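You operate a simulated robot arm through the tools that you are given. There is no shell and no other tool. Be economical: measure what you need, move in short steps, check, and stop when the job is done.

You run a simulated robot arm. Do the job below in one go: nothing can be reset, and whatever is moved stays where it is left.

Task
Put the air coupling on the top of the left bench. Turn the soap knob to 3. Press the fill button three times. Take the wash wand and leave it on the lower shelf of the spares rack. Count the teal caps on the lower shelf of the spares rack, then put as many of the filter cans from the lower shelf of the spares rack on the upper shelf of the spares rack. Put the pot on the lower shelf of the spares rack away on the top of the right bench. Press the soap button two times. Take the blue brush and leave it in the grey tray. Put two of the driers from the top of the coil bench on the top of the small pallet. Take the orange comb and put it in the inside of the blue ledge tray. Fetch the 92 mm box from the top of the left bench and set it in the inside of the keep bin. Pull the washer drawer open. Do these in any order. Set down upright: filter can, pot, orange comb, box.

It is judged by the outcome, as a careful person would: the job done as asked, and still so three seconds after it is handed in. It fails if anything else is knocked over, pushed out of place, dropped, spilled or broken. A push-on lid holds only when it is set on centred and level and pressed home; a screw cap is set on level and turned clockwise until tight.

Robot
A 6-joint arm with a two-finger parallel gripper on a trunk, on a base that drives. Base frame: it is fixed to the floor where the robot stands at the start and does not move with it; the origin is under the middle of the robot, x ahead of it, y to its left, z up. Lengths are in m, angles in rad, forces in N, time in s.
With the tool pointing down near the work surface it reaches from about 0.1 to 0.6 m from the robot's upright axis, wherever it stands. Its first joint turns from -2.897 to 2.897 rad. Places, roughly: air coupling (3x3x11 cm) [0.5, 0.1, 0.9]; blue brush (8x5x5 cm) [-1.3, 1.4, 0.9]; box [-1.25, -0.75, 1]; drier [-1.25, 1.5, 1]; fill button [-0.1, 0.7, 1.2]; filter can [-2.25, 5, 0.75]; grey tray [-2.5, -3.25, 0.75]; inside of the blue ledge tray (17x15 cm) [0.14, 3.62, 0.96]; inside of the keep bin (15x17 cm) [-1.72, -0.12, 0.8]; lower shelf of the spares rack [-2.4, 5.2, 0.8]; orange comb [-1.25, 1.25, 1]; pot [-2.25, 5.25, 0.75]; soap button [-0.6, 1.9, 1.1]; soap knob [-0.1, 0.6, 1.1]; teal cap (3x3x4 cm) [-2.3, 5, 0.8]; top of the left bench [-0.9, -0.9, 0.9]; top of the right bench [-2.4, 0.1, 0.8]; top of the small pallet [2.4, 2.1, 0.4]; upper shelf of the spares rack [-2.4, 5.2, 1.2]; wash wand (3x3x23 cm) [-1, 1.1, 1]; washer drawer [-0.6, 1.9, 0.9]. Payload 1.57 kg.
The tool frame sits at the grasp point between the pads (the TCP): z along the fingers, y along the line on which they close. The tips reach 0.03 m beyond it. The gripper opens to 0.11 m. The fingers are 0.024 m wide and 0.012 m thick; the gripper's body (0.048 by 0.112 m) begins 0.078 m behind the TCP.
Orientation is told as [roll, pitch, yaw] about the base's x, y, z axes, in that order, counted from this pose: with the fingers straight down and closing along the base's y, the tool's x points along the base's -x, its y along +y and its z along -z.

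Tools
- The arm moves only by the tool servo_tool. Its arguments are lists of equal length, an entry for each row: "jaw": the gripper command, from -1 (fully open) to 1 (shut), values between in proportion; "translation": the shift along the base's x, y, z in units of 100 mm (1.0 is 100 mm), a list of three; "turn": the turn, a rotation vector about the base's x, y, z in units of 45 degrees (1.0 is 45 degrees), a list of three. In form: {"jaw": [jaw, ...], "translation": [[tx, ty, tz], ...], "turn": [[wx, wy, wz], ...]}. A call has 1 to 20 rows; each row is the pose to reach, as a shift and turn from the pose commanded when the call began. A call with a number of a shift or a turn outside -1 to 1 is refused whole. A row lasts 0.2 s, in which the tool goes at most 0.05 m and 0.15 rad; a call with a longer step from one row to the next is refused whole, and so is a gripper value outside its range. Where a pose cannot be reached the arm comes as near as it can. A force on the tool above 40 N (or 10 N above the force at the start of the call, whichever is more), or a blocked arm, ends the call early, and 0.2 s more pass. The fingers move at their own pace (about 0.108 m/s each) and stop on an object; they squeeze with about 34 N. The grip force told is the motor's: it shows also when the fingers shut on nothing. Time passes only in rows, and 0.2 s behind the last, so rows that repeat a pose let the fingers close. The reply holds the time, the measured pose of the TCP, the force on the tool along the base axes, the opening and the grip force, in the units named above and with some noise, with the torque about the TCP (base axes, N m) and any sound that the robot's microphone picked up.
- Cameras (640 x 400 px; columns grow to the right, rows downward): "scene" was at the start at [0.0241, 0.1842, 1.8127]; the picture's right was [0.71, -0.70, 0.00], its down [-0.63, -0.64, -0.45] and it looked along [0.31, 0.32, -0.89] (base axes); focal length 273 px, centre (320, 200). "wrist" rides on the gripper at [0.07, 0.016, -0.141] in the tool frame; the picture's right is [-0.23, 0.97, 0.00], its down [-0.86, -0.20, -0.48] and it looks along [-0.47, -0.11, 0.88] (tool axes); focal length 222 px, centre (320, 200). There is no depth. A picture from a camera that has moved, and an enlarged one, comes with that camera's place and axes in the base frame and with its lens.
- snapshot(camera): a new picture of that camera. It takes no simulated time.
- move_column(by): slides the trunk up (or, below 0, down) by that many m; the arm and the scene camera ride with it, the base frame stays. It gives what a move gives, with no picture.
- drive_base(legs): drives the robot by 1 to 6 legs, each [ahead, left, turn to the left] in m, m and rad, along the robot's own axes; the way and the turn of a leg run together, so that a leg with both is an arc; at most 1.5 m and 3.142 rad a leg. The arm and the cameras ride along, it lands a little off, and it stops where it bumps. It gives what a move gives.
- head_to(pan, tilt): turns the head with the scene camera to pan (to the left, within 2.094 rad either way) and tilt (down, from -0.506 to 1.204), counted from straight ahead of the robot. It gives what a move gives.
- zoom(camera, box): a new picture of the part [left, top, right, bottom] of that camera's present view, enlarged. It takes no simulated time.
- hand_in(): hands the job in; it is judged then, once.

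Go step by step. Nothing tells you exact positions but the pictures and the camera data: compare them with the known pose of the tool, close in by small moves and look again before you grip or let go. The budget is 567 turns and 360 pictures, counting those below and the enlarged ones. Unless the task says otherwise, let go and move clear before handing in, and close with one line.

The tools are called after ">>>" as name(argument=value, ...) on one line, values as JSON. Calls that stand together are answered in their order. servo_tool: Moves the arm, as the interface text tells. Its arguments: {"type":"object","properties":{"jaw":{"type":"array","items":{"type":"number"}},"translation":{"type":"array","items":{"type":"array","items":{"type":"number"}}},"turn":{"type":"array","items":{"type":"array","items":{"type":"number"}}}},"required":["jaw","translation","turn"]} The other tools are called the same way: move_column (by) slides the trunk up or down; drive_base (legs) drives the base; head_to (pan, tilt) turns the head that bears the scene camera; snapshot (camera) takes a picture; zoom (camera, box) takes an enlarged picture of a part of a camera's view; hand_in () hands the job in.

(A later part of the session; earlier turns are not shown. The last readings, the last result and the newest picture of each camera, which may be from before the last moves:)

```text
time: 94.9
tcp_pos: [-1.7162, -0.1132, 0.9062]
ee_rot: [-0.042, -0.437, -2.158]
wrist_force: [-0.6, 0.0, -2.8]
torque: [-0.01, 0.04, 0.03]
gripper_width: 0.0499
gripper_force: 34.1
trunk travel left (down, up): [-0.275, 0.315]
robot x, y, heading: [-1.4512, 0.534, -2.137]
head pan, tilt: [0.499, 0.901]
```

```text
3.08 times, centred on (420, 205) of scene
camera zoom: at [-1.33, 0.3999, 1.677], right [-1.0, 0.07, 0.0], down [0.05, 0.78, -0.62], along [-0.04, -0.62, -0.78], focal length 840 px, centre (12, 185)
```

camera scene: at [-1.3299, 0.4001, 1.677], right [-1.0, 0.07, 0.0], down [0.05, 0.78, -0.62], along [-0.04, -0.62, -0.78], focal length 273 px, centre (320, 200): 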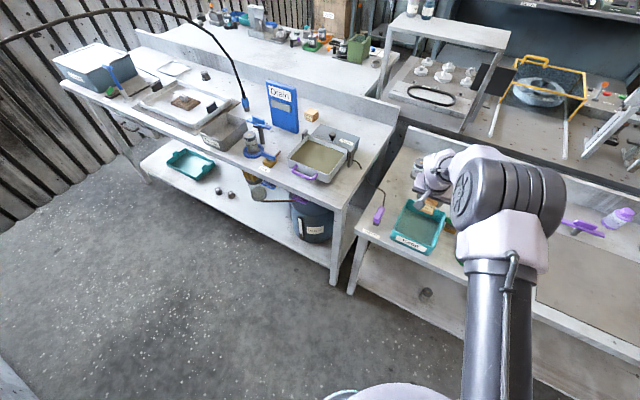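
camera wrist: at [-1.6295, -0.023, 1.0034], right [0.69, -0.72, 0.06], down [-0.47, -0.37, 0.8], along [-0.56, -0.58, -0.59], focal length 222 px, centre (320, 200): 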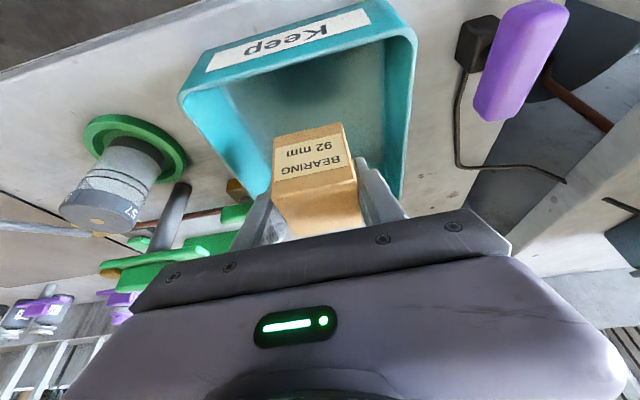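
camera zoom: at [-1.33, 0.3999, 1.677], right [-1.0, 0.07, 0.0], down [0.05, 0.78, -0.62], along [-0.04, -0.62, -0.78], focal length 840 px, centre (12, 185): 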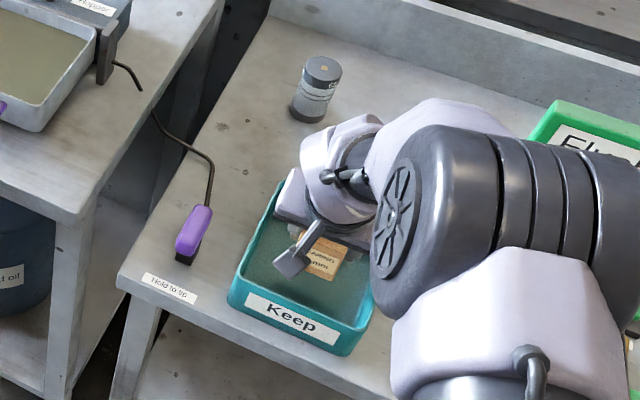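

>>> servo_tool(jaw=[1, 1, 1, 1, 1, 1, 1, 1, 1, 1], translation=[[0, 0, -0.05], [0, 0, -0.1], [0, 0, -0.15], [0, 0, -0.2], [0, 0, -0.25], [0, 0, -0.3], [0, 0, -0.35], [0, 0, -0.4], [0, 0, -0.45], [0, 0, -0.5]], turn=[[0, 0, 0], [0, 0, 0], [0, 0, 0], [0, 0, 0], [0, 0, 0], [0, 0, 0], [0, 0, 0], [0, 0, 0], [0, 0, 0], [0, 0, 0]])

>>> snapshot(camera="wrist")

```text
time: 97.1
tcp_pos: [-1.7148, -0.1131, 0.8566]
ee_rot: [-0.042, -0.436, -2.156]
wrist_force: [-0.2, -0.3, -1.1]
torque: [0.0, 0.0, 0.0]
gripper_width: 0.0497
gripper_force: 33.6
trunk travel left (down, up): [-0.275, 0.315]
robot x, y, heading: [-1.4532, 0.5349, -2.137]
head pan, tilt: [0.499, 0.901]
```

```text
288 pictures are left
camera wrist: at [-1.6293, -0.0231, 0.9535], right [0.69, -0.72, 0.06], down [-0.47, -0.38, 0.8], along [-0.56, -0.58, -0.59], focal length 222 px, centre (320, 200)
```

wrist: 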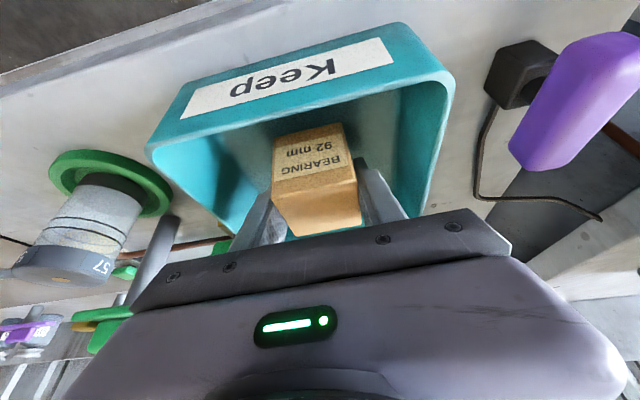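

>>> servo_tool(jaw=[1, 1, 1, 1, 1, 1, 1], translation=[[0, 0, -0.05], [0, 0, -0.1], [0, 0, -0.15], [0, 0, -0.2], [0, 0, -0.25], [0, 0, -0.3], [0, 0, -0.35]], turn=[[0, 0, 0], [0, 0, 0], [0, 0, 0], [0, 0, 0], [0, 0, 0], [0, 0, 0], [0, 0, 0]])

>>> snapshot(camera="wrist")

```text
time: 98.4
tcp_pos: [-1.7158, -0.1155, 0.8378]
ee_rot: [-0.037, -0.45, -2.16]
wrist_force: [0.7, 2.9, 17.4]
torque: [0.02, -0.63, -0.1]
gripper_width: 0.0497
gripper_force: 33.8
trunk travel left (down, up): [-0.275, 0.315]
robot x, y, heading: [-1.4561, 0.5346, -2.137]
head pan, tilt: [0.499, 0.901]
stopped in row 6: the force on the tool passed its limit at 90 N (the readings are from after the stop); the commanded pose is now the measured one
```

```text
287 pictures are left
camera wrist: at [-1.6297, -0.0247, 0.9338], right [0.69, -0.72, 0.06], down [-0.46, -0.37, 0.81], along [-0.56, -0.59, -0.59], focal length 222 px, centre (320, 200)
```

wrist: 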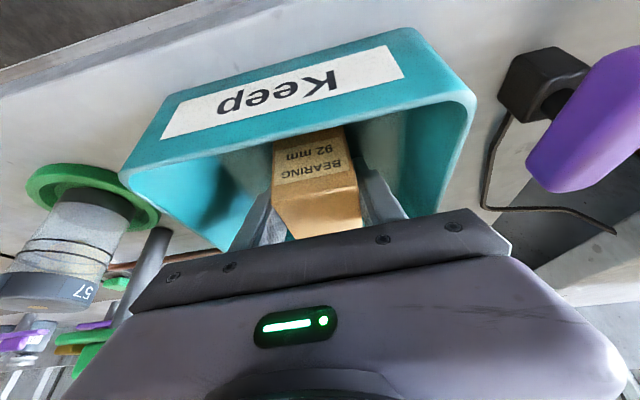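

The box rests on the bin floor. I release and rise.

>>> servo_tool(jaw=[0.2, -0.2, -0.3, -0.3], translation=[[0, 0, 0.01], [0, 0, 0.01], [0, 0, 0.01], [0, 0, 0.01]], turn=[[0, 0, 0], [0, 0, 0], [0, 0, 0], [0, 0, 0]])

>>> servo_tool(jaw=[-0.3, -0.3, -0.3, -0.3], translation=[[0.03, 0.05, 0.22], [0.07, 0.1, 0.45], [0.1, 0.15, 0.68], [0.15, 0.2, 0.95]], turn=[[0, 0, 0], [0, 0, 0], [0, 0, 0], [0, 0, 0]])

>>> snapshot(camera="wrist")

```text
time: 99.4
tcp_pos: [-1.7176, -0.1139, 0.8367]
ee_rot: [-0.035, -0.445, -2.161]
wrist_force: [-18.4, 4.7, 21.9]
torque: [-0.29, 0.12, -0.34]
gripper_width: 0.0547
gripper_force: 0.0
trunk travel left (down, up): [-0.275, 0.315]
robot x, y, heading: [-1.455, 0.5358, -2.138]
head pan, tilt: [0.499, 0.901]
```

```text
time: 100.4
tcp_pos: [-1.6999, -0.0933, 0.9294]
ee_rot: [-0.039, -0.444, -2.158]
wrist_force: [0.4, 0.3, 0.9]
torque: [0.0, -0.01, 0.01]
gripper_width: 0.0716
gripper_force: 0.0
trunk travel left (down, up): [-0.275, 0.315]
robot x, y, heading: [-1.4501, 0.5323, -2.137]
head pan, tilt: [0.499, 0.901]
```

```text
286 pictures are left
camera wrist: at [-1.6143, -0.0046, 1.0273], right [0.69, -0.72, 0.06], down [-0.46, -0.37, 0.81], along [-0.56, -0.58, -0.59], focal length 222 px, centre (320, 200)
```

wrist: 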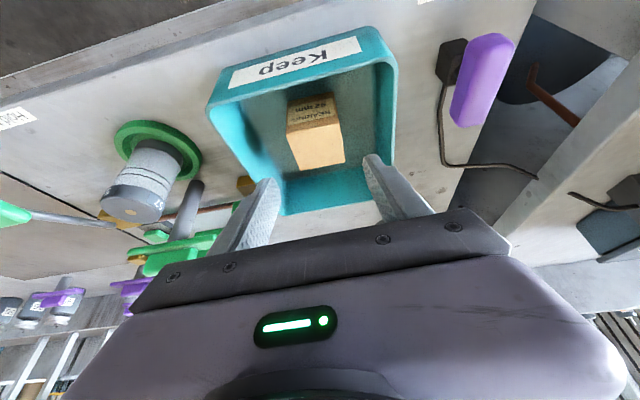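

The box sits upright in the Keep bin. Next comes the washer panel: I raise the arm, move to mid-aisle and turn toward it.

>>> move_column(by=0.31)

>>> drive_base(legs=[[0.06, 0.69, 0], [0, 0, 1.55], [0, 0, 1.4]])

>>> head_to(pan=0.4, tilt=0.6)

>>> snapshot(camera="scene")

>>> snapshot(camera="wrist")

```text
time: 103.5
tcp_pos: [-1.6997, -0.0953, 1.2397]
ee_rot: [-0.04, -0.443, -2.16]
wrist_force: [0.4, -0.4, 0.2]
torque: [-0.02, -0.06, 0.01]
gripper_width: 0.0715
gripper_force: 0.1
trunk travel left (down, up): [-0.585, 0.005]
robot x, y, heading: [-1.4535, 0.5346, -2.134]
head pan, tilt: [0.499, 0.901]
```

```text
time: 114.4
tcp_pos: [-0.541, 0.6847, 1.2413]
ee_rot: [-0.039, -0.442, 0.78]
wrist_force: [1.1, -0.7, -0.1]
torque: [0.01, -0.03, -0.02]
gripper_width: 0.0713
gripper_force: 0.0
trunk travel left (down, up): [-0.585, 0.005]
robot x, y, heading: [-0.9093, 0.1177, 0.806]
head pan, tilt: [0.499, 0.901]
```

```text
time: 115.2
tcp_pos: [-0.5427, 0.6847, 1.2396]
ee_rot: [-0.04, -0.444, 0.777]
wrist_force: [0.8, 0.1, 0.3]
torque: [0.01, -0.01, 0.0]
gripper_width: 0.0716
gripper_force: 0.1
trunk travel left (down, up): [-0.585, 0.005]
robot x, y, heading: [-0.9137, 0.1182, 0.802]
head pan, tilt: [0.4, 0.6]
```

```text
285 pictures are left
camera scene: at [-0.9928, 0.2828, 2.0117], right [0.93, -0.36, 0.0], down [-0.2, -0.53, -0.82], along [0.3, 0.77, -0.57], focal length 273 px, centre (320, 200)
```

scene: 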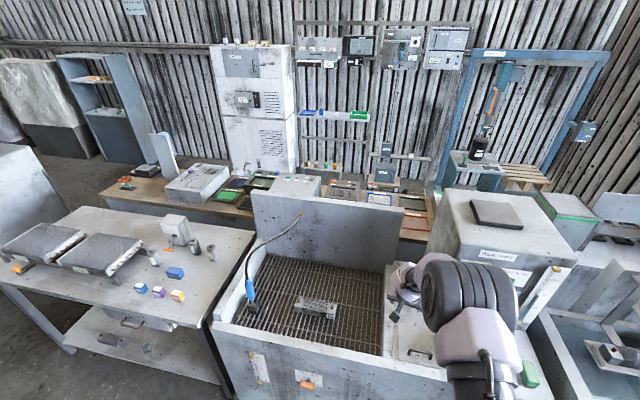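

```text
284 pictures are left
camera wrist: at [-0.645, 0.6134, 1.337], right [-0.53, 0.85, 0.06], down [0.53, 0.27, 0.81], along [0.67, 0.46, -0.59], focal length 222 px, centre (320, 200)
```

wrist: 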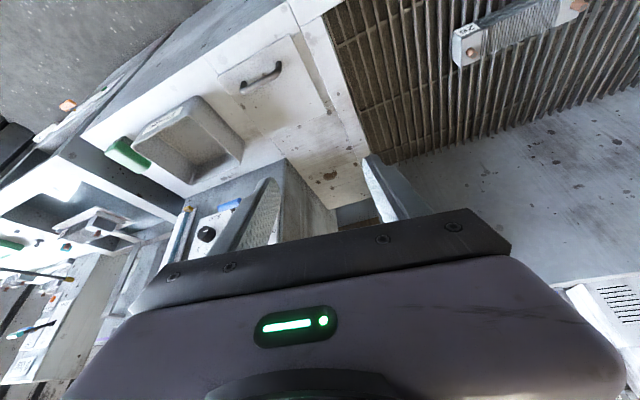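

This is a good overview: the coil bench is at left, the washer in the middle. I zoom on a few regions for later and on the panel.

>>> zoom(camera="scene", box=[0, 190, 260, 360])

>>> zoom(camera="scene", box=[40, 40, 360, 220])

>>> zoom(camera="scene", box=[290, 20, 620, 220])

```text
2.35 times, centred on (130, 275) of scene
camera zoom: at [-0.9928, 0.2828, 2.0117], right [0.93, -0.36, 0.0], down [-0.2, -0.53, -0.82], along [0.3, 0.77, -0.57], focal length 642 px, centre (767, 24)
```

zoom: 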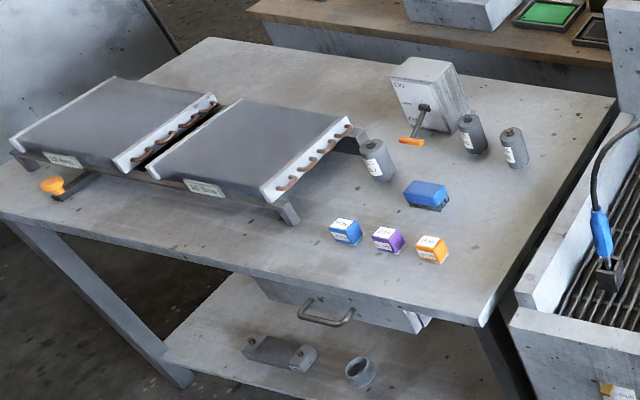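

```text
2.00 times, centred on (200, 130) of scene
camera zoom: at [-0.9928, 0.2828, 2.0117], right [0.93, -0.36, 0.0], down [-0.2, -0.53, -0.82], along [0.3, 0.77, -0.57], focal length 546 px, centre (560, 340)
```

zoom: 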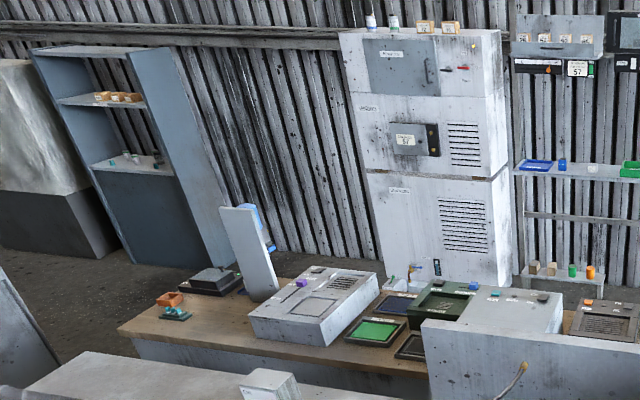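

```text
1.94 times, centred on (455, 120) of scene
camera zoom: at [-0.9928, 0.2828, 2.0117], right [0.93, -0.36, 0.0], down [-0.2, -0.53, -0.82], along [0.3, 0.77, -0.57], focal length 529 px, centre (58, 355)
```

zoom: 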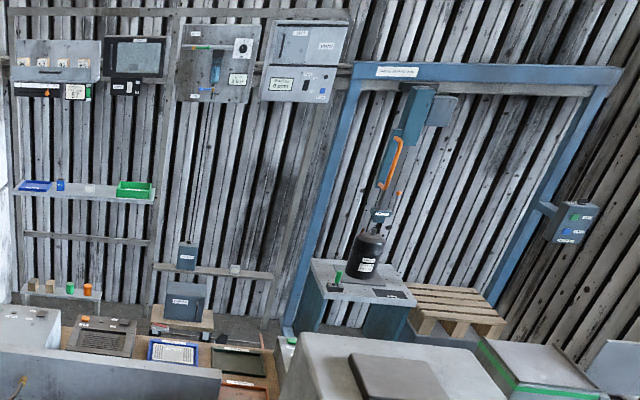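

I align with the panel (heading about 0.96) and pitch the tool to horizontal while still well clear of it.

>>> drive_base(legs=[[-0.1, 0, 0.16]])

>>> servo_tool(jaw=[-0.3, 0.3, 1, 1, 1], translation=[[0, 0, 0], [0, 0, 0], [0, 0, 0], [0, 0, 0], [0, 0, 0]], turn=[[0.12, -0.09, 0], [0.24, -0.17, 0], [0.36, -0.26, 0], [0.48, -0.34, 0], [0.59, -0.41, 0]])

>>> servo_tool(jaw=[1, 1, 1, 1, 1], translation=[[0, 0, 0], [0, 0, 0], [0, 0, 0], [0, 0, 0], [0, 0, 0]], turn=[[0.12, -0.09, 0], [0.24, -0.17, 0], [0.36, -0.26, 0], [0.48, -0.34, 0], [0.59, -0.41, 0]])

>>> snapshot(camera="wrist")

>>> snapshot(camera="scene")

```text
time: 116.4
tcp_pos: [-0.6998, 0.6606, 1.2392]
ee_rot: [-0.04, -0.443, 0.94]
wrist_force: [0.6, -0.2, 0.4]
torque: [0.0, 0.01, 0.02]
gripper_width: 0.0716
gripper_force: 0.1
trunk travel left (down, up): [-0.585, 0.005]
robot x, y, heading: [-0.9728, 0.0408, 0.968]
head pan, tilt: [0.4, 0.6]
```

```text
time: 117.6
tcp_pos: [-0.7056, 0.6698, 1.2417]
ee_rot: [-0.025, -1.006, 0.922]
wrist_force: [-0.4, 0.7, 0.2]
torque: [0.01, 0.0, -0.01]
gripper_width: 0.0
gripper_force: 21.2
out of reach, approached as far as the arm can: row 2, 5
trunk travel left (down, up): [-0.585, 0.005]
robot x, y, heading: [-0.9717, 0.041, 0.963]
head pan, tilt: [0.4, 0.6]
```

```text
time: 118.8
tcp_pos: [-0.757, 0.7446, 1.2303]
ee_rot: [0.771, -1.539, 0.075]
wrist_force: [-0.1, -0.1, -0.9]
torque: [-0.06, -0.02, -0.03]
gripper_width: 0.0003
gripper_force: 21.2
out of reach, approached as far as the arm can: row 1, 2, 3, 4, 5
trunk travel left (down, up): [-0.585, 0.005]
robot x, y, heading: [-0.9738, 0.0402, 0.959]
head pan, tilt: [0.4, 0.6]
```

```text
280 pictures are left
camera wrist: at [-0.865, 0.6491, 1.1636], right [-0.72, 0.65, 0.25], down [-0.14, -0.49, 0.86], along [0.68, 0.59, 0.44], focal length 222 px, centre (320, 200)
```

wrist: 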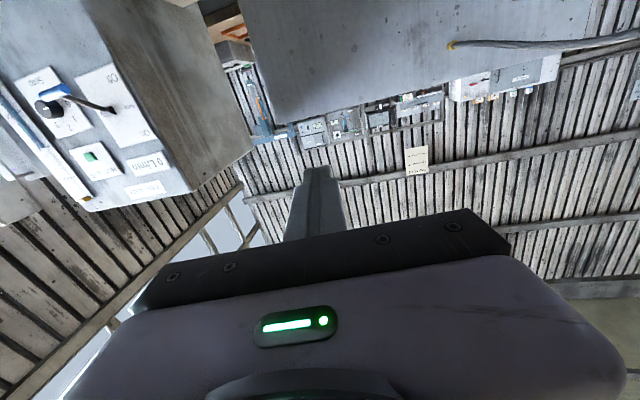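

```text
279 pictures are left
camera scene: at [-1.0807, 0.1916, 2.0117], right [0.98, -0.21, 0.0], down [-0.12, -0.55, -0.82], along [0.17, 0.81, -0.57], focal length 273 px, centre (320, 200)
```

scene: 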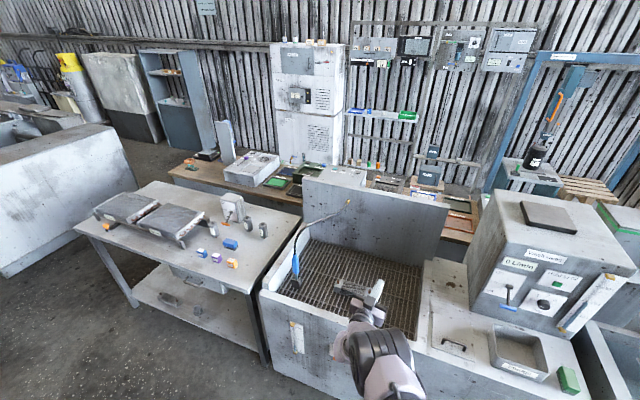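

The tool is now horizontal and the panel is in clear view. I zoom on it to fix the geometry.

>>> zoom(camera="scene", box=[460, 230, 640, 350])

>>> zoom(camera="wrist", box=[0, 40, 240, 220])

```text
3.33 times, centred on (550, 290) of scene
camera zoom: at [-1.0807, 0.1916, 2.0117], right [0.98, -0.21, 0.0], down [-0.12, -0.55, -0.82], along [0.17, 0.81, -0.57], focal length 909 px, centre (-447, -100)
```

zoom: 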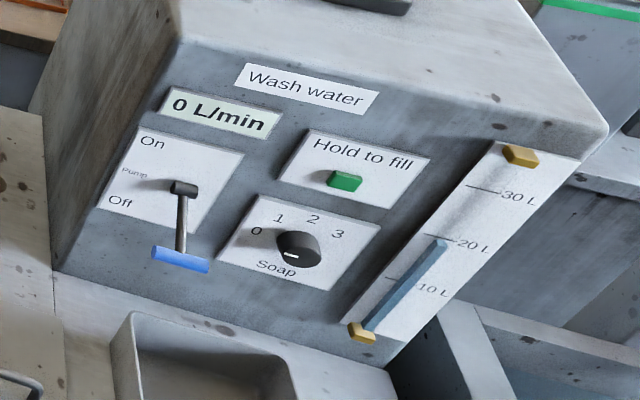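

```text
2.22 times, centred on (120, 130) of wrist
camera zoom: at [-0.865, 0.6491, 1.1636], right [-0.72, 0.65, 0.25], down [-0.14, -0.49, 0.86], along [0.68, 0.59, 0.44], focal length 494 px, centre (764, 356)
```

zoom: 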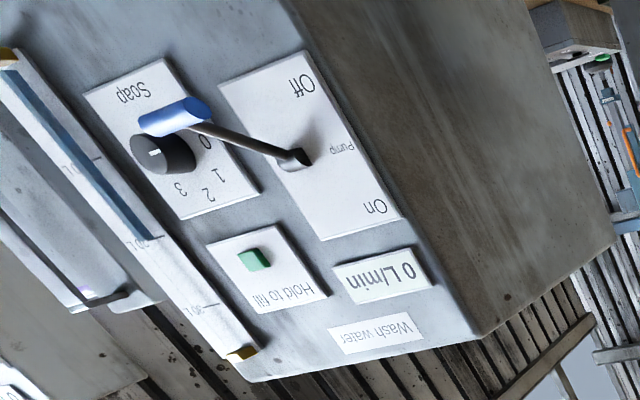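

The button is at about (-0.076, 0.656, 1.174) and the knob cap at (-0.084, 0.648, 1.063); the knob points at 0. I drive to line the closed fingers up with the fill button.

>>> drive_base(legs=[[0, -0.6, 0], [0.2, 0, 0]])

>>> snapshot(camera="wrist")

>>> snapshot(camera="scene")

```text
time: 123.3
tcp_pos: [-0.1512, 0.5665, 1.2301]
ee_rot: [0.717, -1.539, 0.127]
wrist_force: [-0.1, 0.9, -0.4]
torque: [-0.01, -0.04, -0.01]
gripper_width: 0.0002
gripper_force: 21.5
trunk travel left (down, up): [-0.585, 0.005]
robot x, y, heading: [-0.3694, -0.1361, 0.963]
head pan, tilt: [0.4, 0.6]
```

```text
276 pictures are left
camera wrist: at [-0.2606, 0.4707, 1.1637], right [-0.72, 0.65, 0.25], down [-0.14, -0.49, 0.86], along [0.68, 0.59, 0.44], focal length 222 px, centre (320, 200)
```

wrist: 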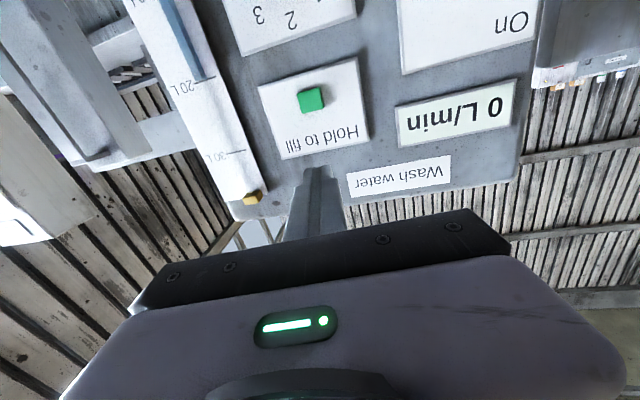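

```text
275 pictures are left
camera scene: at [-0.4764, 0.0135, 2.0118], right [0.98, -0.21, 0.0], down [-0.12, -0.55, -0.83], along [0.17, 0.81, -0.56], focal length 273 px, centre (320, 200)
```

scene: 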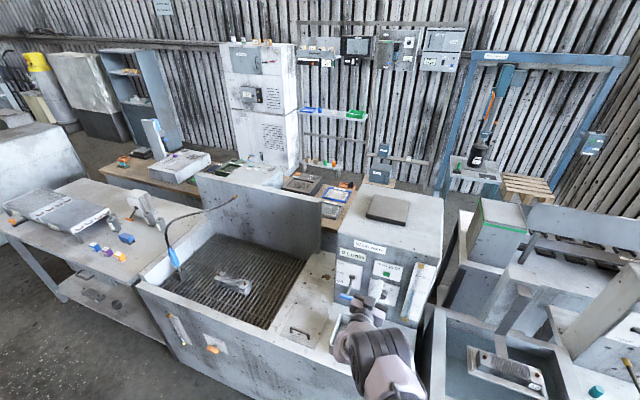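

I lower to button height and close in to a small standoff.

>>> servo_tool(jaw=[1, 1, 1], translation=[[0.07, 0.09, -0.2], [0.14, 0.18, -0.4], [0.2, 0.27, -0.56]], turn=[[0, 0, 0], [0, 0, 0], [0, 0, 0]])

>>> snapshot(camera="wrist")

```text
time: 124.2
tcp_pos: [-0.1323, 0.589, 1.1774]
ee_rot: [0.683, -1.538, 0.167]
wrist_force: [0.5, -0.4, 0.4]
torque: [0.03, -0.02, 0.01]
gripper_width: 0.0
gripper_force: 20.8
out of reach, approached as far as the arm can: row 3
trunk travel left (down, up): [-0.585, 0.005]
robot x, y, heading: [-0.3669, -0.1379, 0.963]
head pan, tilt: [0.4, 0.6]
```

```text
274 pictures are left
camera wrist: at [-0.2412, 0.4924, 1.1118], right [-0.72, 0.65, 0.25], down [-0.14, -0.49, 0.86], along [0.68, 0.59, 0.44], focal length 222 px, centre (320, 200)
```

wrist: 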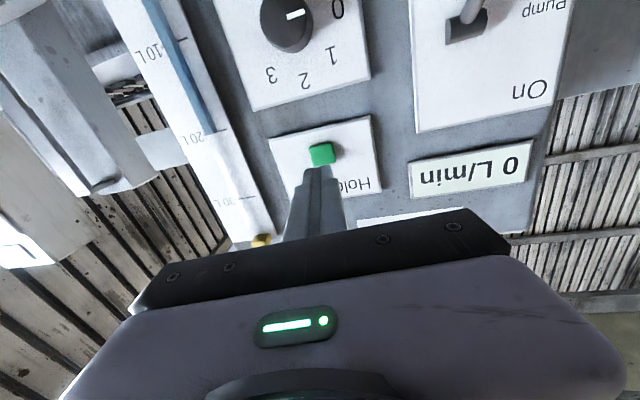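

The tip is lined up with the green button, about 57 mm short. The arm is near full reach, so I retract it a little and move the base closer.

>>> servo_tool(jaw=[1, 1, 1], translation=[[-0.2, -0.25, 0], [-0.4, -0.5, 0], [-0.55, -0.75, 0]], turn=[[0, 0, 0], [0, 0, 0], [0, 0, 0]])

>>> drive_base(legs=[[0.11, 0, 0]])

>>> snapshot(camera="wrist")

```text
time: 125.0
tcp_pos: [-0.1913, 0.5157, 1.1759]
ee_rot: [0.669, -1.538, 0.171]
wrist_force: [0.5, -1.2, -0.1]
torque: [-0.02, 0.02, -0.03]
gripper_width: 0.0
gripper_force: 21.8
out of reach, approached as far as the arm can: row 3
trunk travel left (down, up): [-0.585, 0.005]
robot x, y, heading: [-0.3682, -0.1347, 0.959]
head pan, tilt: [0.4, 0.6]
```

```text
time: 126.1
tcp_pos: [-0.1287, 0.6049, 1.1761]
ee_rot: [0.664, -1.536, 0.175]
wrist_force: [0.6, -0.6, 1.0]
torque: [0.01, -0.01, 0.0]
gripper_width: 0.0
gripper_force: 21.0
trunk travel left (down, up): [-0.585, 0.005]
robot x, y, heading: [-0.3092, -0.0451, 0.958]
head pan, tilt: [0.4, 0.6]
```

```text
273 pictures are left
camera wrist: at [-0.2378, 0.5102, 1.1115], right [-0.72, 0.65, 0.25], down [-0.14, -0.48, 0.86], along [0.68, 0.58, 0.44], focal length 222 px, centre (320, 200)
```

wrist: 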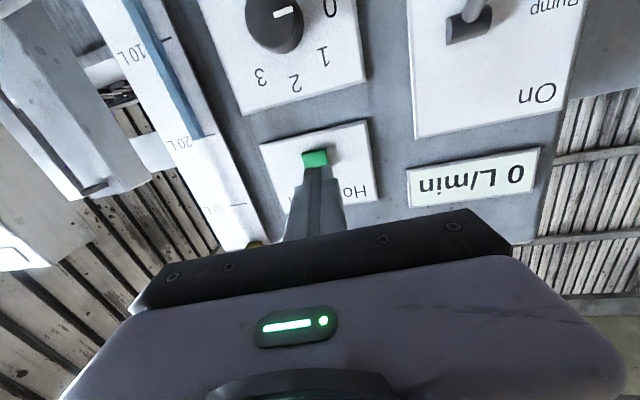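

I push forward gently toward the button.

>>> servo_tool(jaw=[1, 1, 1, 1, 1], translation=[[0.09, 0.13, 0], [0.17, 0.25, 0], [0.2, 0.29, 0], [0.23, 0.33, 0], [0.25, 0.37, 0]], turn=[[0, 0, 0], [0, 0, 0], [0, 0, 0], [0, 0, 0], [0, 0, 0]])

>>> snapshot(camera="wrist")

```text
time: 127.3
tcp_pos: [-0.104, 0.6414, 1.1768]
ee_rot: [0.662, -1.535, 0.175]
wrist_force: [-3.6, -8.9, -0.9]
torque: [0.09, -0.04, -0.09]
gripper_width: 0.0002
gripper_force: 21.0
trunk travel left (down, up): [-0.585, 0.005]
robot x, y, heading: [-0.3079, -0.0476, 0.963]
head pan, tilt: [0.4, 0.6]
heard: click
```

```text
272 pictures are left
camera wrist: at [-0.2134, 0.5453, 1.1115], right [-0.72, 0.65, 0.25], down [-0.14, -0.48, 0.86], along [0.68, 0.58, 0.44], focal length 222 px, centre (320, 200)
```

wrist: 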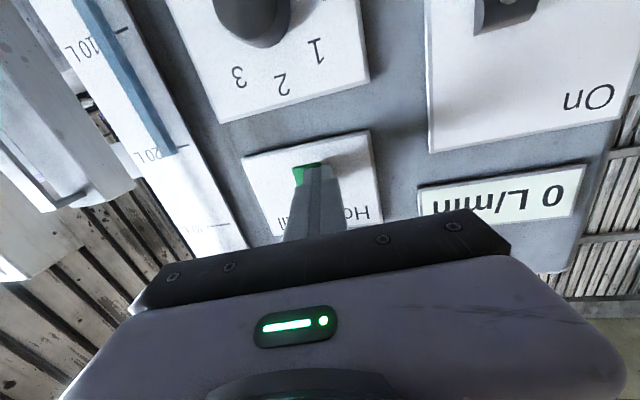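

A click: press one. I back off 25 mm and press again.

>>> servo_tool(jaw=[1, 1, 1], translation=[[-0.08, -0.12, 0], [-0.14, -0.21, 0], [-0.14, -0.21, 0]], turn=[[0, 0, 0], [0, 0, 0], [0, 0, 0]])

>>> servo_tool(jaw=[1, 1, 1, 1], translation=[[0.06, 0.09, 0], [0.1, 0.15, 0], [0.12, 0.18, 0], [0.14, 0.21, 0]], turn=[[0, 0, 0], [0, 0, 0], [0, 0, 0], [0, 0, 0]])

>>> servo_tool(jaw=[1, 1, 1], translation=[[-0.08, -0.12, 0], [-0.14, -0.21, 0], [-0.14, -0.21, 0]], turn=[[0, 0, 0], [0, 0, 0], [0, 0, 0]])

```text
time: 128.1
tcp_pos: [-0.1176, 0.6208, 1.1778]
ee_rot: [0.66, -1.535, 0.18]
wrist_force: [-0.6, -0.6, -0.4]
torque: [0.02, 0.0, 0.01]
gripper_width: 0.0001
gripper_force: 21.1
trunk travel left (down, up): [-0.585, 0.005]
robot x, y, heading: [-0.3066, -0.0464, 0.964]
head pan, tilt: [0.4, 0.6]
```

```text
time: 129.1
tcp_pos: [-0.1054, 0.6403, 1.1776]
ee_rot: [0.667, -1.537, 0.174]
wrist_force: [-5.2, -8.3, 0.1]
torque: [0.01, -0.06, -0.05]
gripper_width: 0.0
gripper_force: 21.3
trunk travel left (down, up): [-0.585, 0.005]
robot x, y, heading: [-0.3086, -0.047, 0.966]
head pan, tilt: [0.4, 0.6]
heard: click
```

```text
time: 129.9
tcp_pos: [-0.1171, 0.6204, 1.1777]
ee_rot: [0.66, -1.535, 0.178]
wrist_force: [1.0, -0.3, -0.4]
torque: [0.0, -0.03, 0.0]
gripper_width: 0.0001
gripper_force: 21.1
trunk travel left (down, up): [-0.585, 0.005]
robot x, y, heading: [-0.3054, -0.0472, 0.96]
head pan, tilt: [0.4, 0.6]
```

Two presses; now the third, then I back well off.

>>> servo_tool(jaw=[1, 1, 1, 1], translation=[[0.06, 0.09, 0], [0.1, 0.15, 0], [0.12, 0.18, 0], [0.14, 0.21, 0]], turn=[[0, 0, 0], [0, 0, 0], [0, 0, 0], [0, 0, 0]])

>>> servo_tool(jaw=[1, 1, 1], translation=[[-0.15, -0.23, 0], [-0.3, -0.45, 0], [-0.4, -0.6, 0]], turn=[[0, 0, 0], [0, 0, 0], [0, 0, 0]])

>>> snapshot(camera="wrist")

```text
time: 130.9
tcp_pos: [-0.1048, 0.6418, 1.1779]
ee_rot: [0.663, -1.538, 0.175]
wrist_force: [-4.2, -8.2, -1.0]
torque: [0.03, -0.03, -0.04]
gripper_width: 0.0
gripper_force: 21.5
trunk travel left (down, up): [-0.585, 0.005]
robot x, y, heading: [-0.3042, -0.0488, 0.964]
head pan, tilt: [0.4, 0.6]
heard: click
```

```text
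time: 131.7
tcp_pos: [-0.1443, 0.5842, 1.1769]
ee_rot: [0.64, -1.535, 0.196]
wrist_force: [0.0, 0.7, 0.4]
torque: [0.03, -0.01, -0.02]
gripper_width: 0.0
gripper_force: 21.0
trunk travel left (down, up): [-0.585, 0.005]
robot x, y, heading: [-0.3084, -0.0474, 0.965]
head pan, tilt: [0.4, 0.6]
```

```text
271 pictures are left
camera wrist: at [-0.2546, 0.489, 1.1121], right [-0.71, 0.66, 0.25], down [-0.14, -0.48, 0.86], along [0.69, 0.58, 0.44], focal length 222 px, centre (320, 200)
```

wrist: 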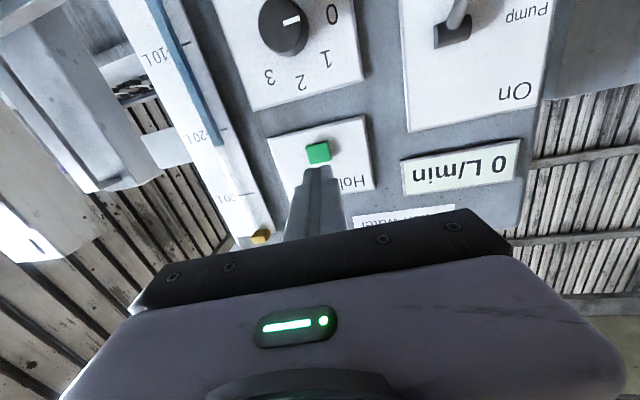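

Three clicks in all. Next the soap knob: I lower the trunk, square the tool to the panel, and open the gripper.

>>> move_column(by=-0.113)

>>> servo_tool(jaw=[0.5, 0, -0.4, -0.4], translation=[[0.05, 0, 0], [0.1, 0, 0], [0.17, 0, 0], [0.17, 0, 0]], turn=[[0, 0, 0.05], [0, 0, 0.1], [0, 0, 0.15], [0, 0, 0.15]])

>>> snapshot(camera="wrist")

```text
time: 133.2
tcp_pos: [-0.1441, 0.5833, 1.0644]
ee_rot: [0.637, -1.537, 0.198]
wrist_force: [-0.4, -0.2, 0.2]
torque: [-0.02, 0.0, 0.0]
gripper_width: 0.0
gripper_force: 21.4
trunk travel left (down, up): [-0.472, 0.118]
robot x, y, heading: [-0.3052, -0.0476, 0.964]
head pan, tilt: [0.4, 0.6]
```

```text
time: 134.2
tcp_pos: [-0.1643, 0.617, 1.0524]
ee_rot: [0.496, -1.527, 0.415]
wrist_force: [5.9, -9.8, 3.0]
torque: [0.14, 0.15, 0.08]
gripper_width: 0.0675
gripper_force: 0.0
out of reach, approached as far as the arm can: row 1, 2, 3, 4
trunk travel left (down, up): [-0.472, 0.118]
robot x, y, heading: [-0.3107, -0.0493, 0.961]
head pan, tilt: [0.4, 0.6]
```

```text
270 pictures are left
camera wrist: at [-0.2665, 0.5148, 0.9884], right [-0.76, 0.6, 0.25], down [-0.1, -0.49, 0.87], along [0.64, 0.64, 0.43], focal length 222 px, centre (320, 200)
```

wrist: 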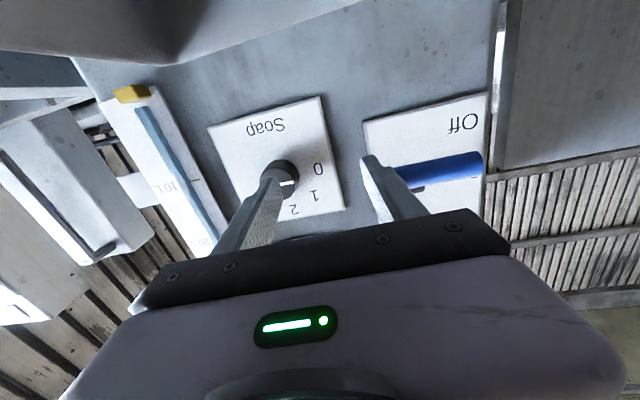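

The arm drifted left and a finger is touching the blue lever. I back straight off at once.

>>> servo_tool(jaw=[-0.2, -0.2, -0.2], translation=[[-0.05, -0.2, 0], [-0.1, -0.4, 0], [-0.15, -0.6, 0]], turn=[[0, 0, 0], [0, 0, 0], [0, 0, 0]])

>>> snapshot(camera="wrist")

>>> head_to(pan=0.3, tilt=0.8)

>>> snapshot(camera="scene")

```text
time: 135.0
tcp_pos: [-0.2086, 0.5736, 1.0452]
ee_rot: [0.497, -1.529, 0.434]
wrist_force: [0.1, 0.1, 0.3]
torque: [-0.03, -0.02, 0.02]
gripper_width: 0.0661
gripper_force: 0.1
out of reach, approached as far as the arm can: row 1, 2, 3
trunk travel left (down, up): [-0.472, 0.118]
robot x, y, heading: [-0.3101, -0.0503, 0.965]
head pan, tilt: [0.4, 0.6]
```

```text
269 pictures are left
camera wrist: at [-0.3088, 0.4688, 0.9804], right [-0.77, 0.59, 0.25], down [-0.09, -0.49, 0.87], along [0.63, 0.65, 0.43], focal length 222 px, centre (320, 200)
```

wrist: 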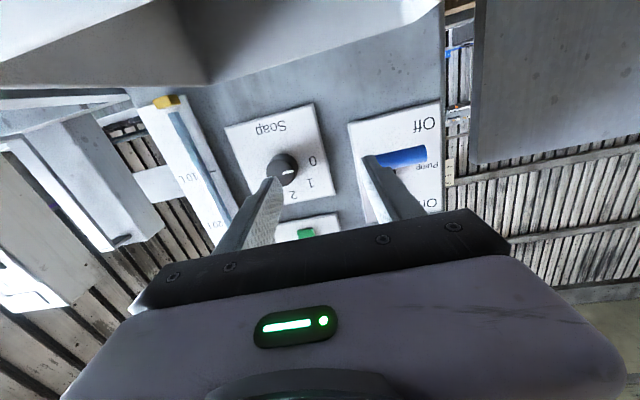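

```text
time: 135.7
tcp_pos: [-0.2093, 0.5738, 1.0453]
ee_rot: [0.504, -1.529, 0.424]
wrist_force: [0.5, 0.2, 0.6]
torque: [0.03, 0.01, -0.01]
gripper_width: 0.0658
gripper_force: 0.1
trunk travel left (down, up): [-0.472, 0.118]
robot x, y, heading: [-0.3092, -0.0461, 0.961]
head pan, tilt: [0.3, 0.799]
```

```text
268 pictures are left
camera scene: at [-0.4085, 0.0928, 1.8819], right [0.95, -0.3, 0.0], down [-0.22, -0.68, -0.7], along [0.21, 0.66, -0.72], focal length 273 px, centre (320, 200)
```

scene: 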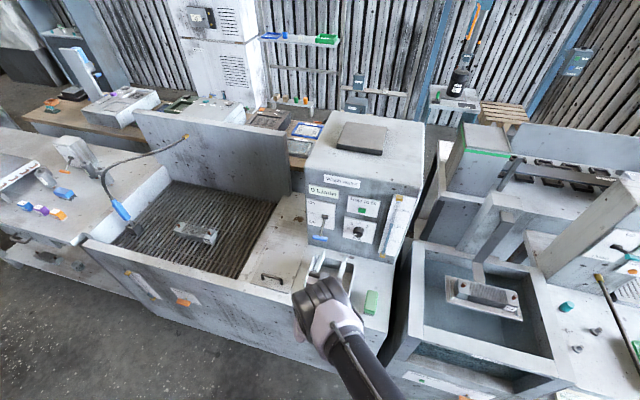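

>>> zoom(camera="scene", box=[290, 170, 410, 260])

```text
4.44 times, centred on (350, 215) of scene
camera zoom: at [-0.4085, 0.0928, 1.8819], right [0.95, -0.3, 0.0], down [-0.22, -0.68, -0.7], along [0.21, 0.66, -0.72], focal length 1213 px, centre (187, 133)
```

zoom: 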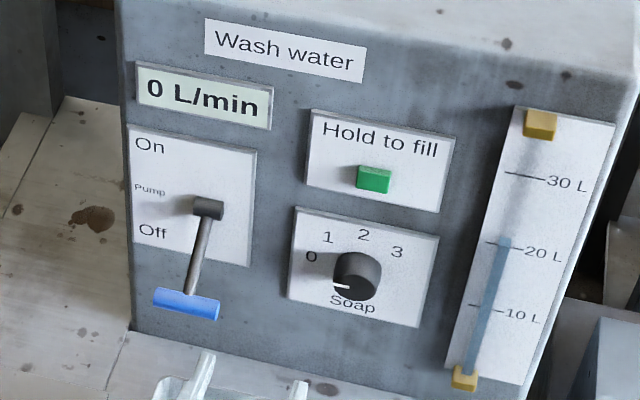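

The lever is still Off with 0 L/min, so no harm done. The tool is now nearly square to the panel, so I align by base and trunk moves instead.

>>> drive_base(legs=[[0.03, -0.075, 0.027]])

>>> move_column(by=0.018)

>>> snapshot(camera="wrist")

```text
time: 136.8
tcp_pos: [-0.1473, 0.5608, 1.0449]
ee_rot: [0.519, -1.528, 0.437]
wrist_force: [0.1, -0.2, 0.6]
torque: [0.04, -0.01, 0.03]
gripper_width: 0.0659
gripper_force: 0.0
trunk travel left (down, up): [-0.472, 0.118]
robot x, y, heading: [-0.2297, -0.0644, 0.986]
head pan, tilt: [0.3, 0.799]
```

```text
time: 137.4
tcp_pos: [-0.1471, 0.5602, 1.0626]
ee_rot: [0.499, -1.53, 0.455]
wrist_force: [0.1, 1.2, -0.3]
torque: [0.04, 0.03, 0.01]
gripper_width: 0.0661
gripper_force: 0.0
trunk travel left (down, up): [-0.49, 0.1]
robot x, y, heading: [-0.2286, -0.0653, 0.989]
head pan, tilt: [0.3, 0.799]
```

```text
266 pictures are left
camera wrist: at [-0.2449, 0.4527, 0.9983], right [-0.79, 0.57, 0.25], down [-0.08, -0.49, 0.87], along [0.61, 0.66, 0.43], focal length 222 px, centre (320, 200)
```

wrist: 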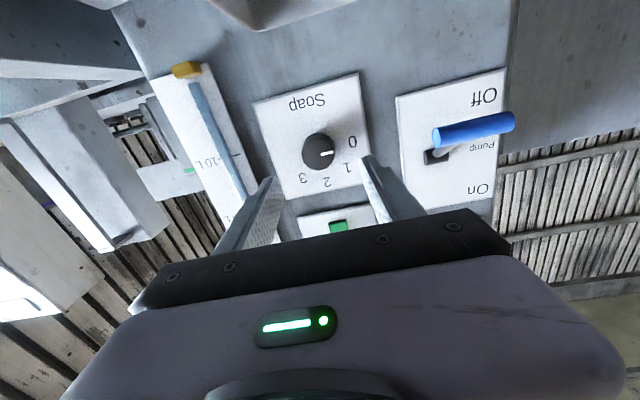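

The tool is square and centred on the knob. I drive forward 80 mm so the fingers straddle it.

>>> drive_base(legs=[[0.05, 0, 0]])

>>> snapshot(camera="wrist")

```text
time: 138.3
tcp_pos: [-0.1192, 0.6016, 1.0617]
ee_rot: [0.485, -1.528, 0.471]
wrist_force: [-0.6, 0.7, 0.5]
torque: [0.04, 0.0, -0.01]
gripper_width: 0.066
gripper_force: 0.1
trunk travel left (down, up): [-0.49, 0.1]
robot x, y, heading: [-0.2013, -0.0218, 0.988]
head pan, tilt: [0.3, 0.799]
```

```text
265 pictures are left
camera wrist: at [-0.2168, 0.4955, 0.9977], right [-0.79, 0.57, 0.25], down [-0.08, -0.49, 0.87], along [0.61, 0.66, 0.43], focal length 222 px, centre (320, 200)
```

wrist: 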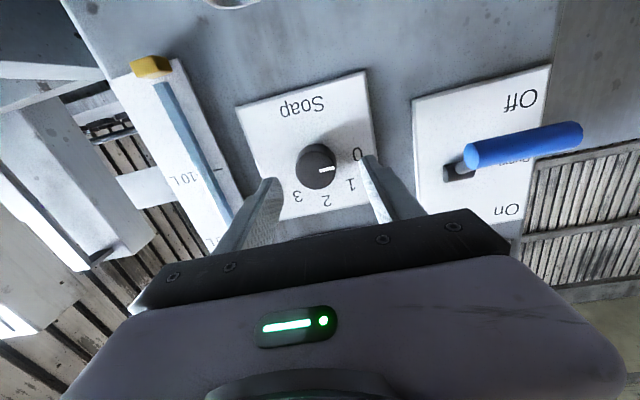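

>>> drive_base(legs=[[0.038, 0, 0]])

>>> zoom(camera="wrist", box=[200, 80, 440, 240])

```text
time: 139.4
tcp_pos: [-0.101, 0.6338, 1.0629]
ee_rot: [0.546, -1.53, 0.417]
wrist_force: [-0.5, 0.3, -0.9]
torque: [0.0, 0.0, 0.02]
gripper_width: 0.0661
gripper_force: 0.0
trunk travel left (down, up): [-0.49, 0.1]
robot x, y, heading: [-0.1802, 0.0099, 0.992]
head pan, tilt: [0.3, 0.799]
stopped in leg 1: the force on the tool passed its limit at 114 N (the readings are from after the stop); the commanded pose is now the measured one
```

```text
2.50 times, centred on (320, 160) of wrist
camera zoom: at [-0.1985, 0.5258, 0.998], right [-0.79, 0.56, 0.25], down [-0.08, -0.49, 0.87], along [0.61, 0.67, 0.43], focal length 555 px, centre (320, 300)
```

zoom: 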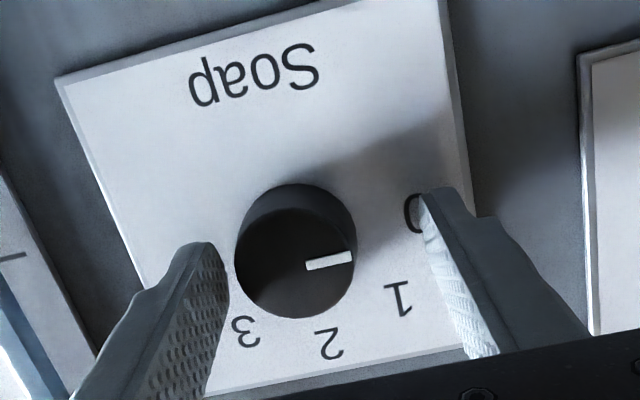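

The tips touched the panel plate; I ease off 5 mm and grip the knob.

>>> servo_tool(jaw=[-0.2, 0.2, 0.6, 1, 1], translation=[[-0.03, -0.04, 0], [-0.03, -0.04, 0], [-0.03, -0.04, 0], [-0.03, -0.04, 0], [-0.03, -0.04, 0]], turn=[[0, 0, 0], [0, 0, 0], [0, 0, 0], [0, 0, 0], [0, 0, 0]])

>>> zoom(camera="wrist", box=[200, 80, 440, 240])

```text
time: 140.8
tcp_pos: [-0.098, 0.6264, 1.0625]
ee_rot: [0.579, -1.531, 0.367]
wrist_force: [14.3, -8.0, 3.5]
torque: [0.71, -0.52, -0.93]
gripper_width: 0.0386
gripper_force: 44.4
trunk travel left (down, up): [-0.49, 0.1]
robot x, y, heading: [-0.1781, 0.011, 0.99]
head pan, tilt: [0.3, 0.799]
stopped in row 5: the force on the tool passed its limit at 41 N (the readings are from after the stop); the commanded pose is now the measured one
```

```text
2.50 times, centred on (320, 160) of wrist
camera zoom: at [-0.1969, 0.5201, 0.9975], right [-0.78, 0.57, 0.25], down [-0.09, -0.49, 0.87], along [0.62, 0.65, 0.43], focal length 555 px, centre (320, 300)
```

zoom: 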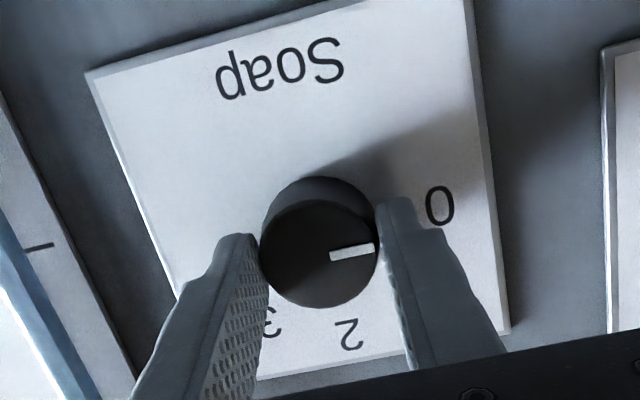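

The knob is gripped. I turn clockwise in small steps and watch.

>>> servo_tool(jaw=[1, 1, 1, 1, 1], translation=[[0, 0, 0], [0, 0, 0], [0, 0, 0], [0, 0, 0], [0, 0, 0]], turn=[[0.09, 0.13, 0], [0.18, 0.26, 0], [0.27, 0.39, 0], [0.36, 0.52, 0], [0.45, 0.65, 0]])

>>> zoom(camera="wrist", box=[200, 80, 440, 240])

```text
time: 141.8
tcp_pos: [-0.1003, 0.6268, 1.0584]
ee_rot: [1.507, -1.065, -0.565]
wrist_force: [13.2, -16.5, 9.8]
torque: [0.88, -0.52, -1.33]
gripper_width: 0.038
gripper_force: 44.1
out of reach, approached as far as the arm can: row 4, 5
trunk travel left (down, up): [-0.49, 0.1]
robot x, y, heading: [-0.1778, 0.0105, 0.986]
head pan, tilt: [0.3, 0.799]
stopped in row 5: the force on the tool passed its limit at 45 N (the readings are from after the stop); the commanded pose is now the measured one
```

```text
2.50 times, centred on (320, 160) of wrist
camera zoom: at [-0.2221, 0.5386, 1.0089], right [-0.59, 0.45, 0.67], down [0.21, -0.71, 0.67], along [0.78, 0.54, 0.33], focal length 555 px, centre (320, 300)
```

zoom: 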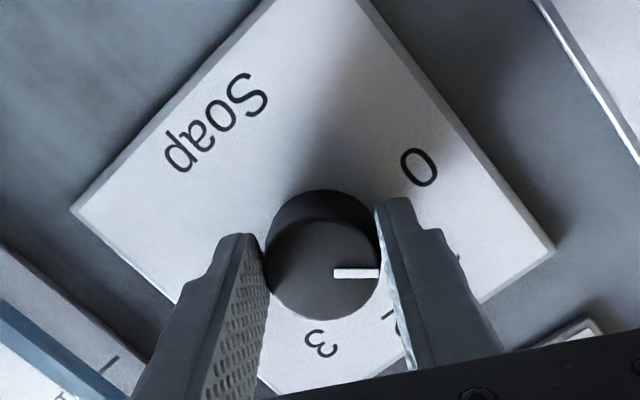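

The knob turned about 28°, moving with the gripper. I continue.

>>> servo_tool(jaw=[1, 1, 1, 1, 1], translation=[[-0.03, 0.03, 0.0], [-0.03, 0.03, 0.0], [-0.03, 0.03, 0], [-0.03, 0.03, 0], [-0.03, 0.03, 0]], turn=[[0.09, 0.13, 0], [0.18, 0.26, 0], [0.27, 0.39, 0], [0.36, 0.52, 0], [0.45, 0.65, 0]])

>>> zoom(camera="wrist", box=[200, 80, 440, 240])

```text
time: 142.1
tcp_pos: [-0.1007, 0.6305, 1.0543]
ee_rot: [1.523, -1.046, -0.595]
wrist_force: [9.7, -19.9, 18.0]
torque: [0.37, -0.18, 0.35]
gripper_width: 0.0381
gripper_force: 43.9
out of reach, approached as far as the arm can: row 1
trunk travel left (down, up): [-0.49, 0.1]
robot x, y, heading: [-0.1825, 0.0096, 0.99]
head pan, tilt: [0.3, 0.799]
stopped in row 1: the force on the tool passed its limit at 48 N (the readings are from after the stop); the commanded pose is now the measured one
```

```text
2.50 times, centred on (320, 160) of wrist
camera zoom: at [-0.2255, 0.5443, 1.0055], right [-0.58, 0.45, 0.68], down [0.21, -0.73, 0.65], along [0.79, 0.52, 0.33], focal length 555 px, centre (320, 300)
```

zoom: 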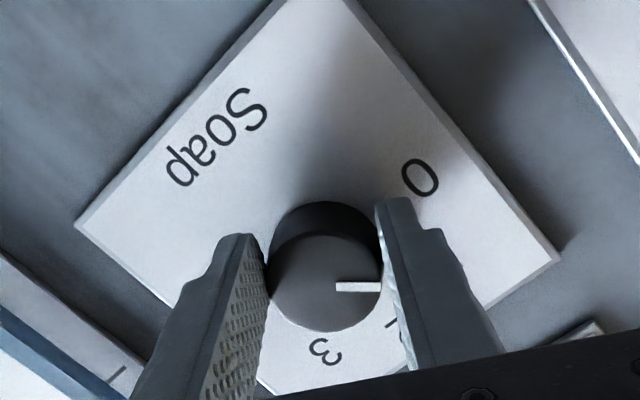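

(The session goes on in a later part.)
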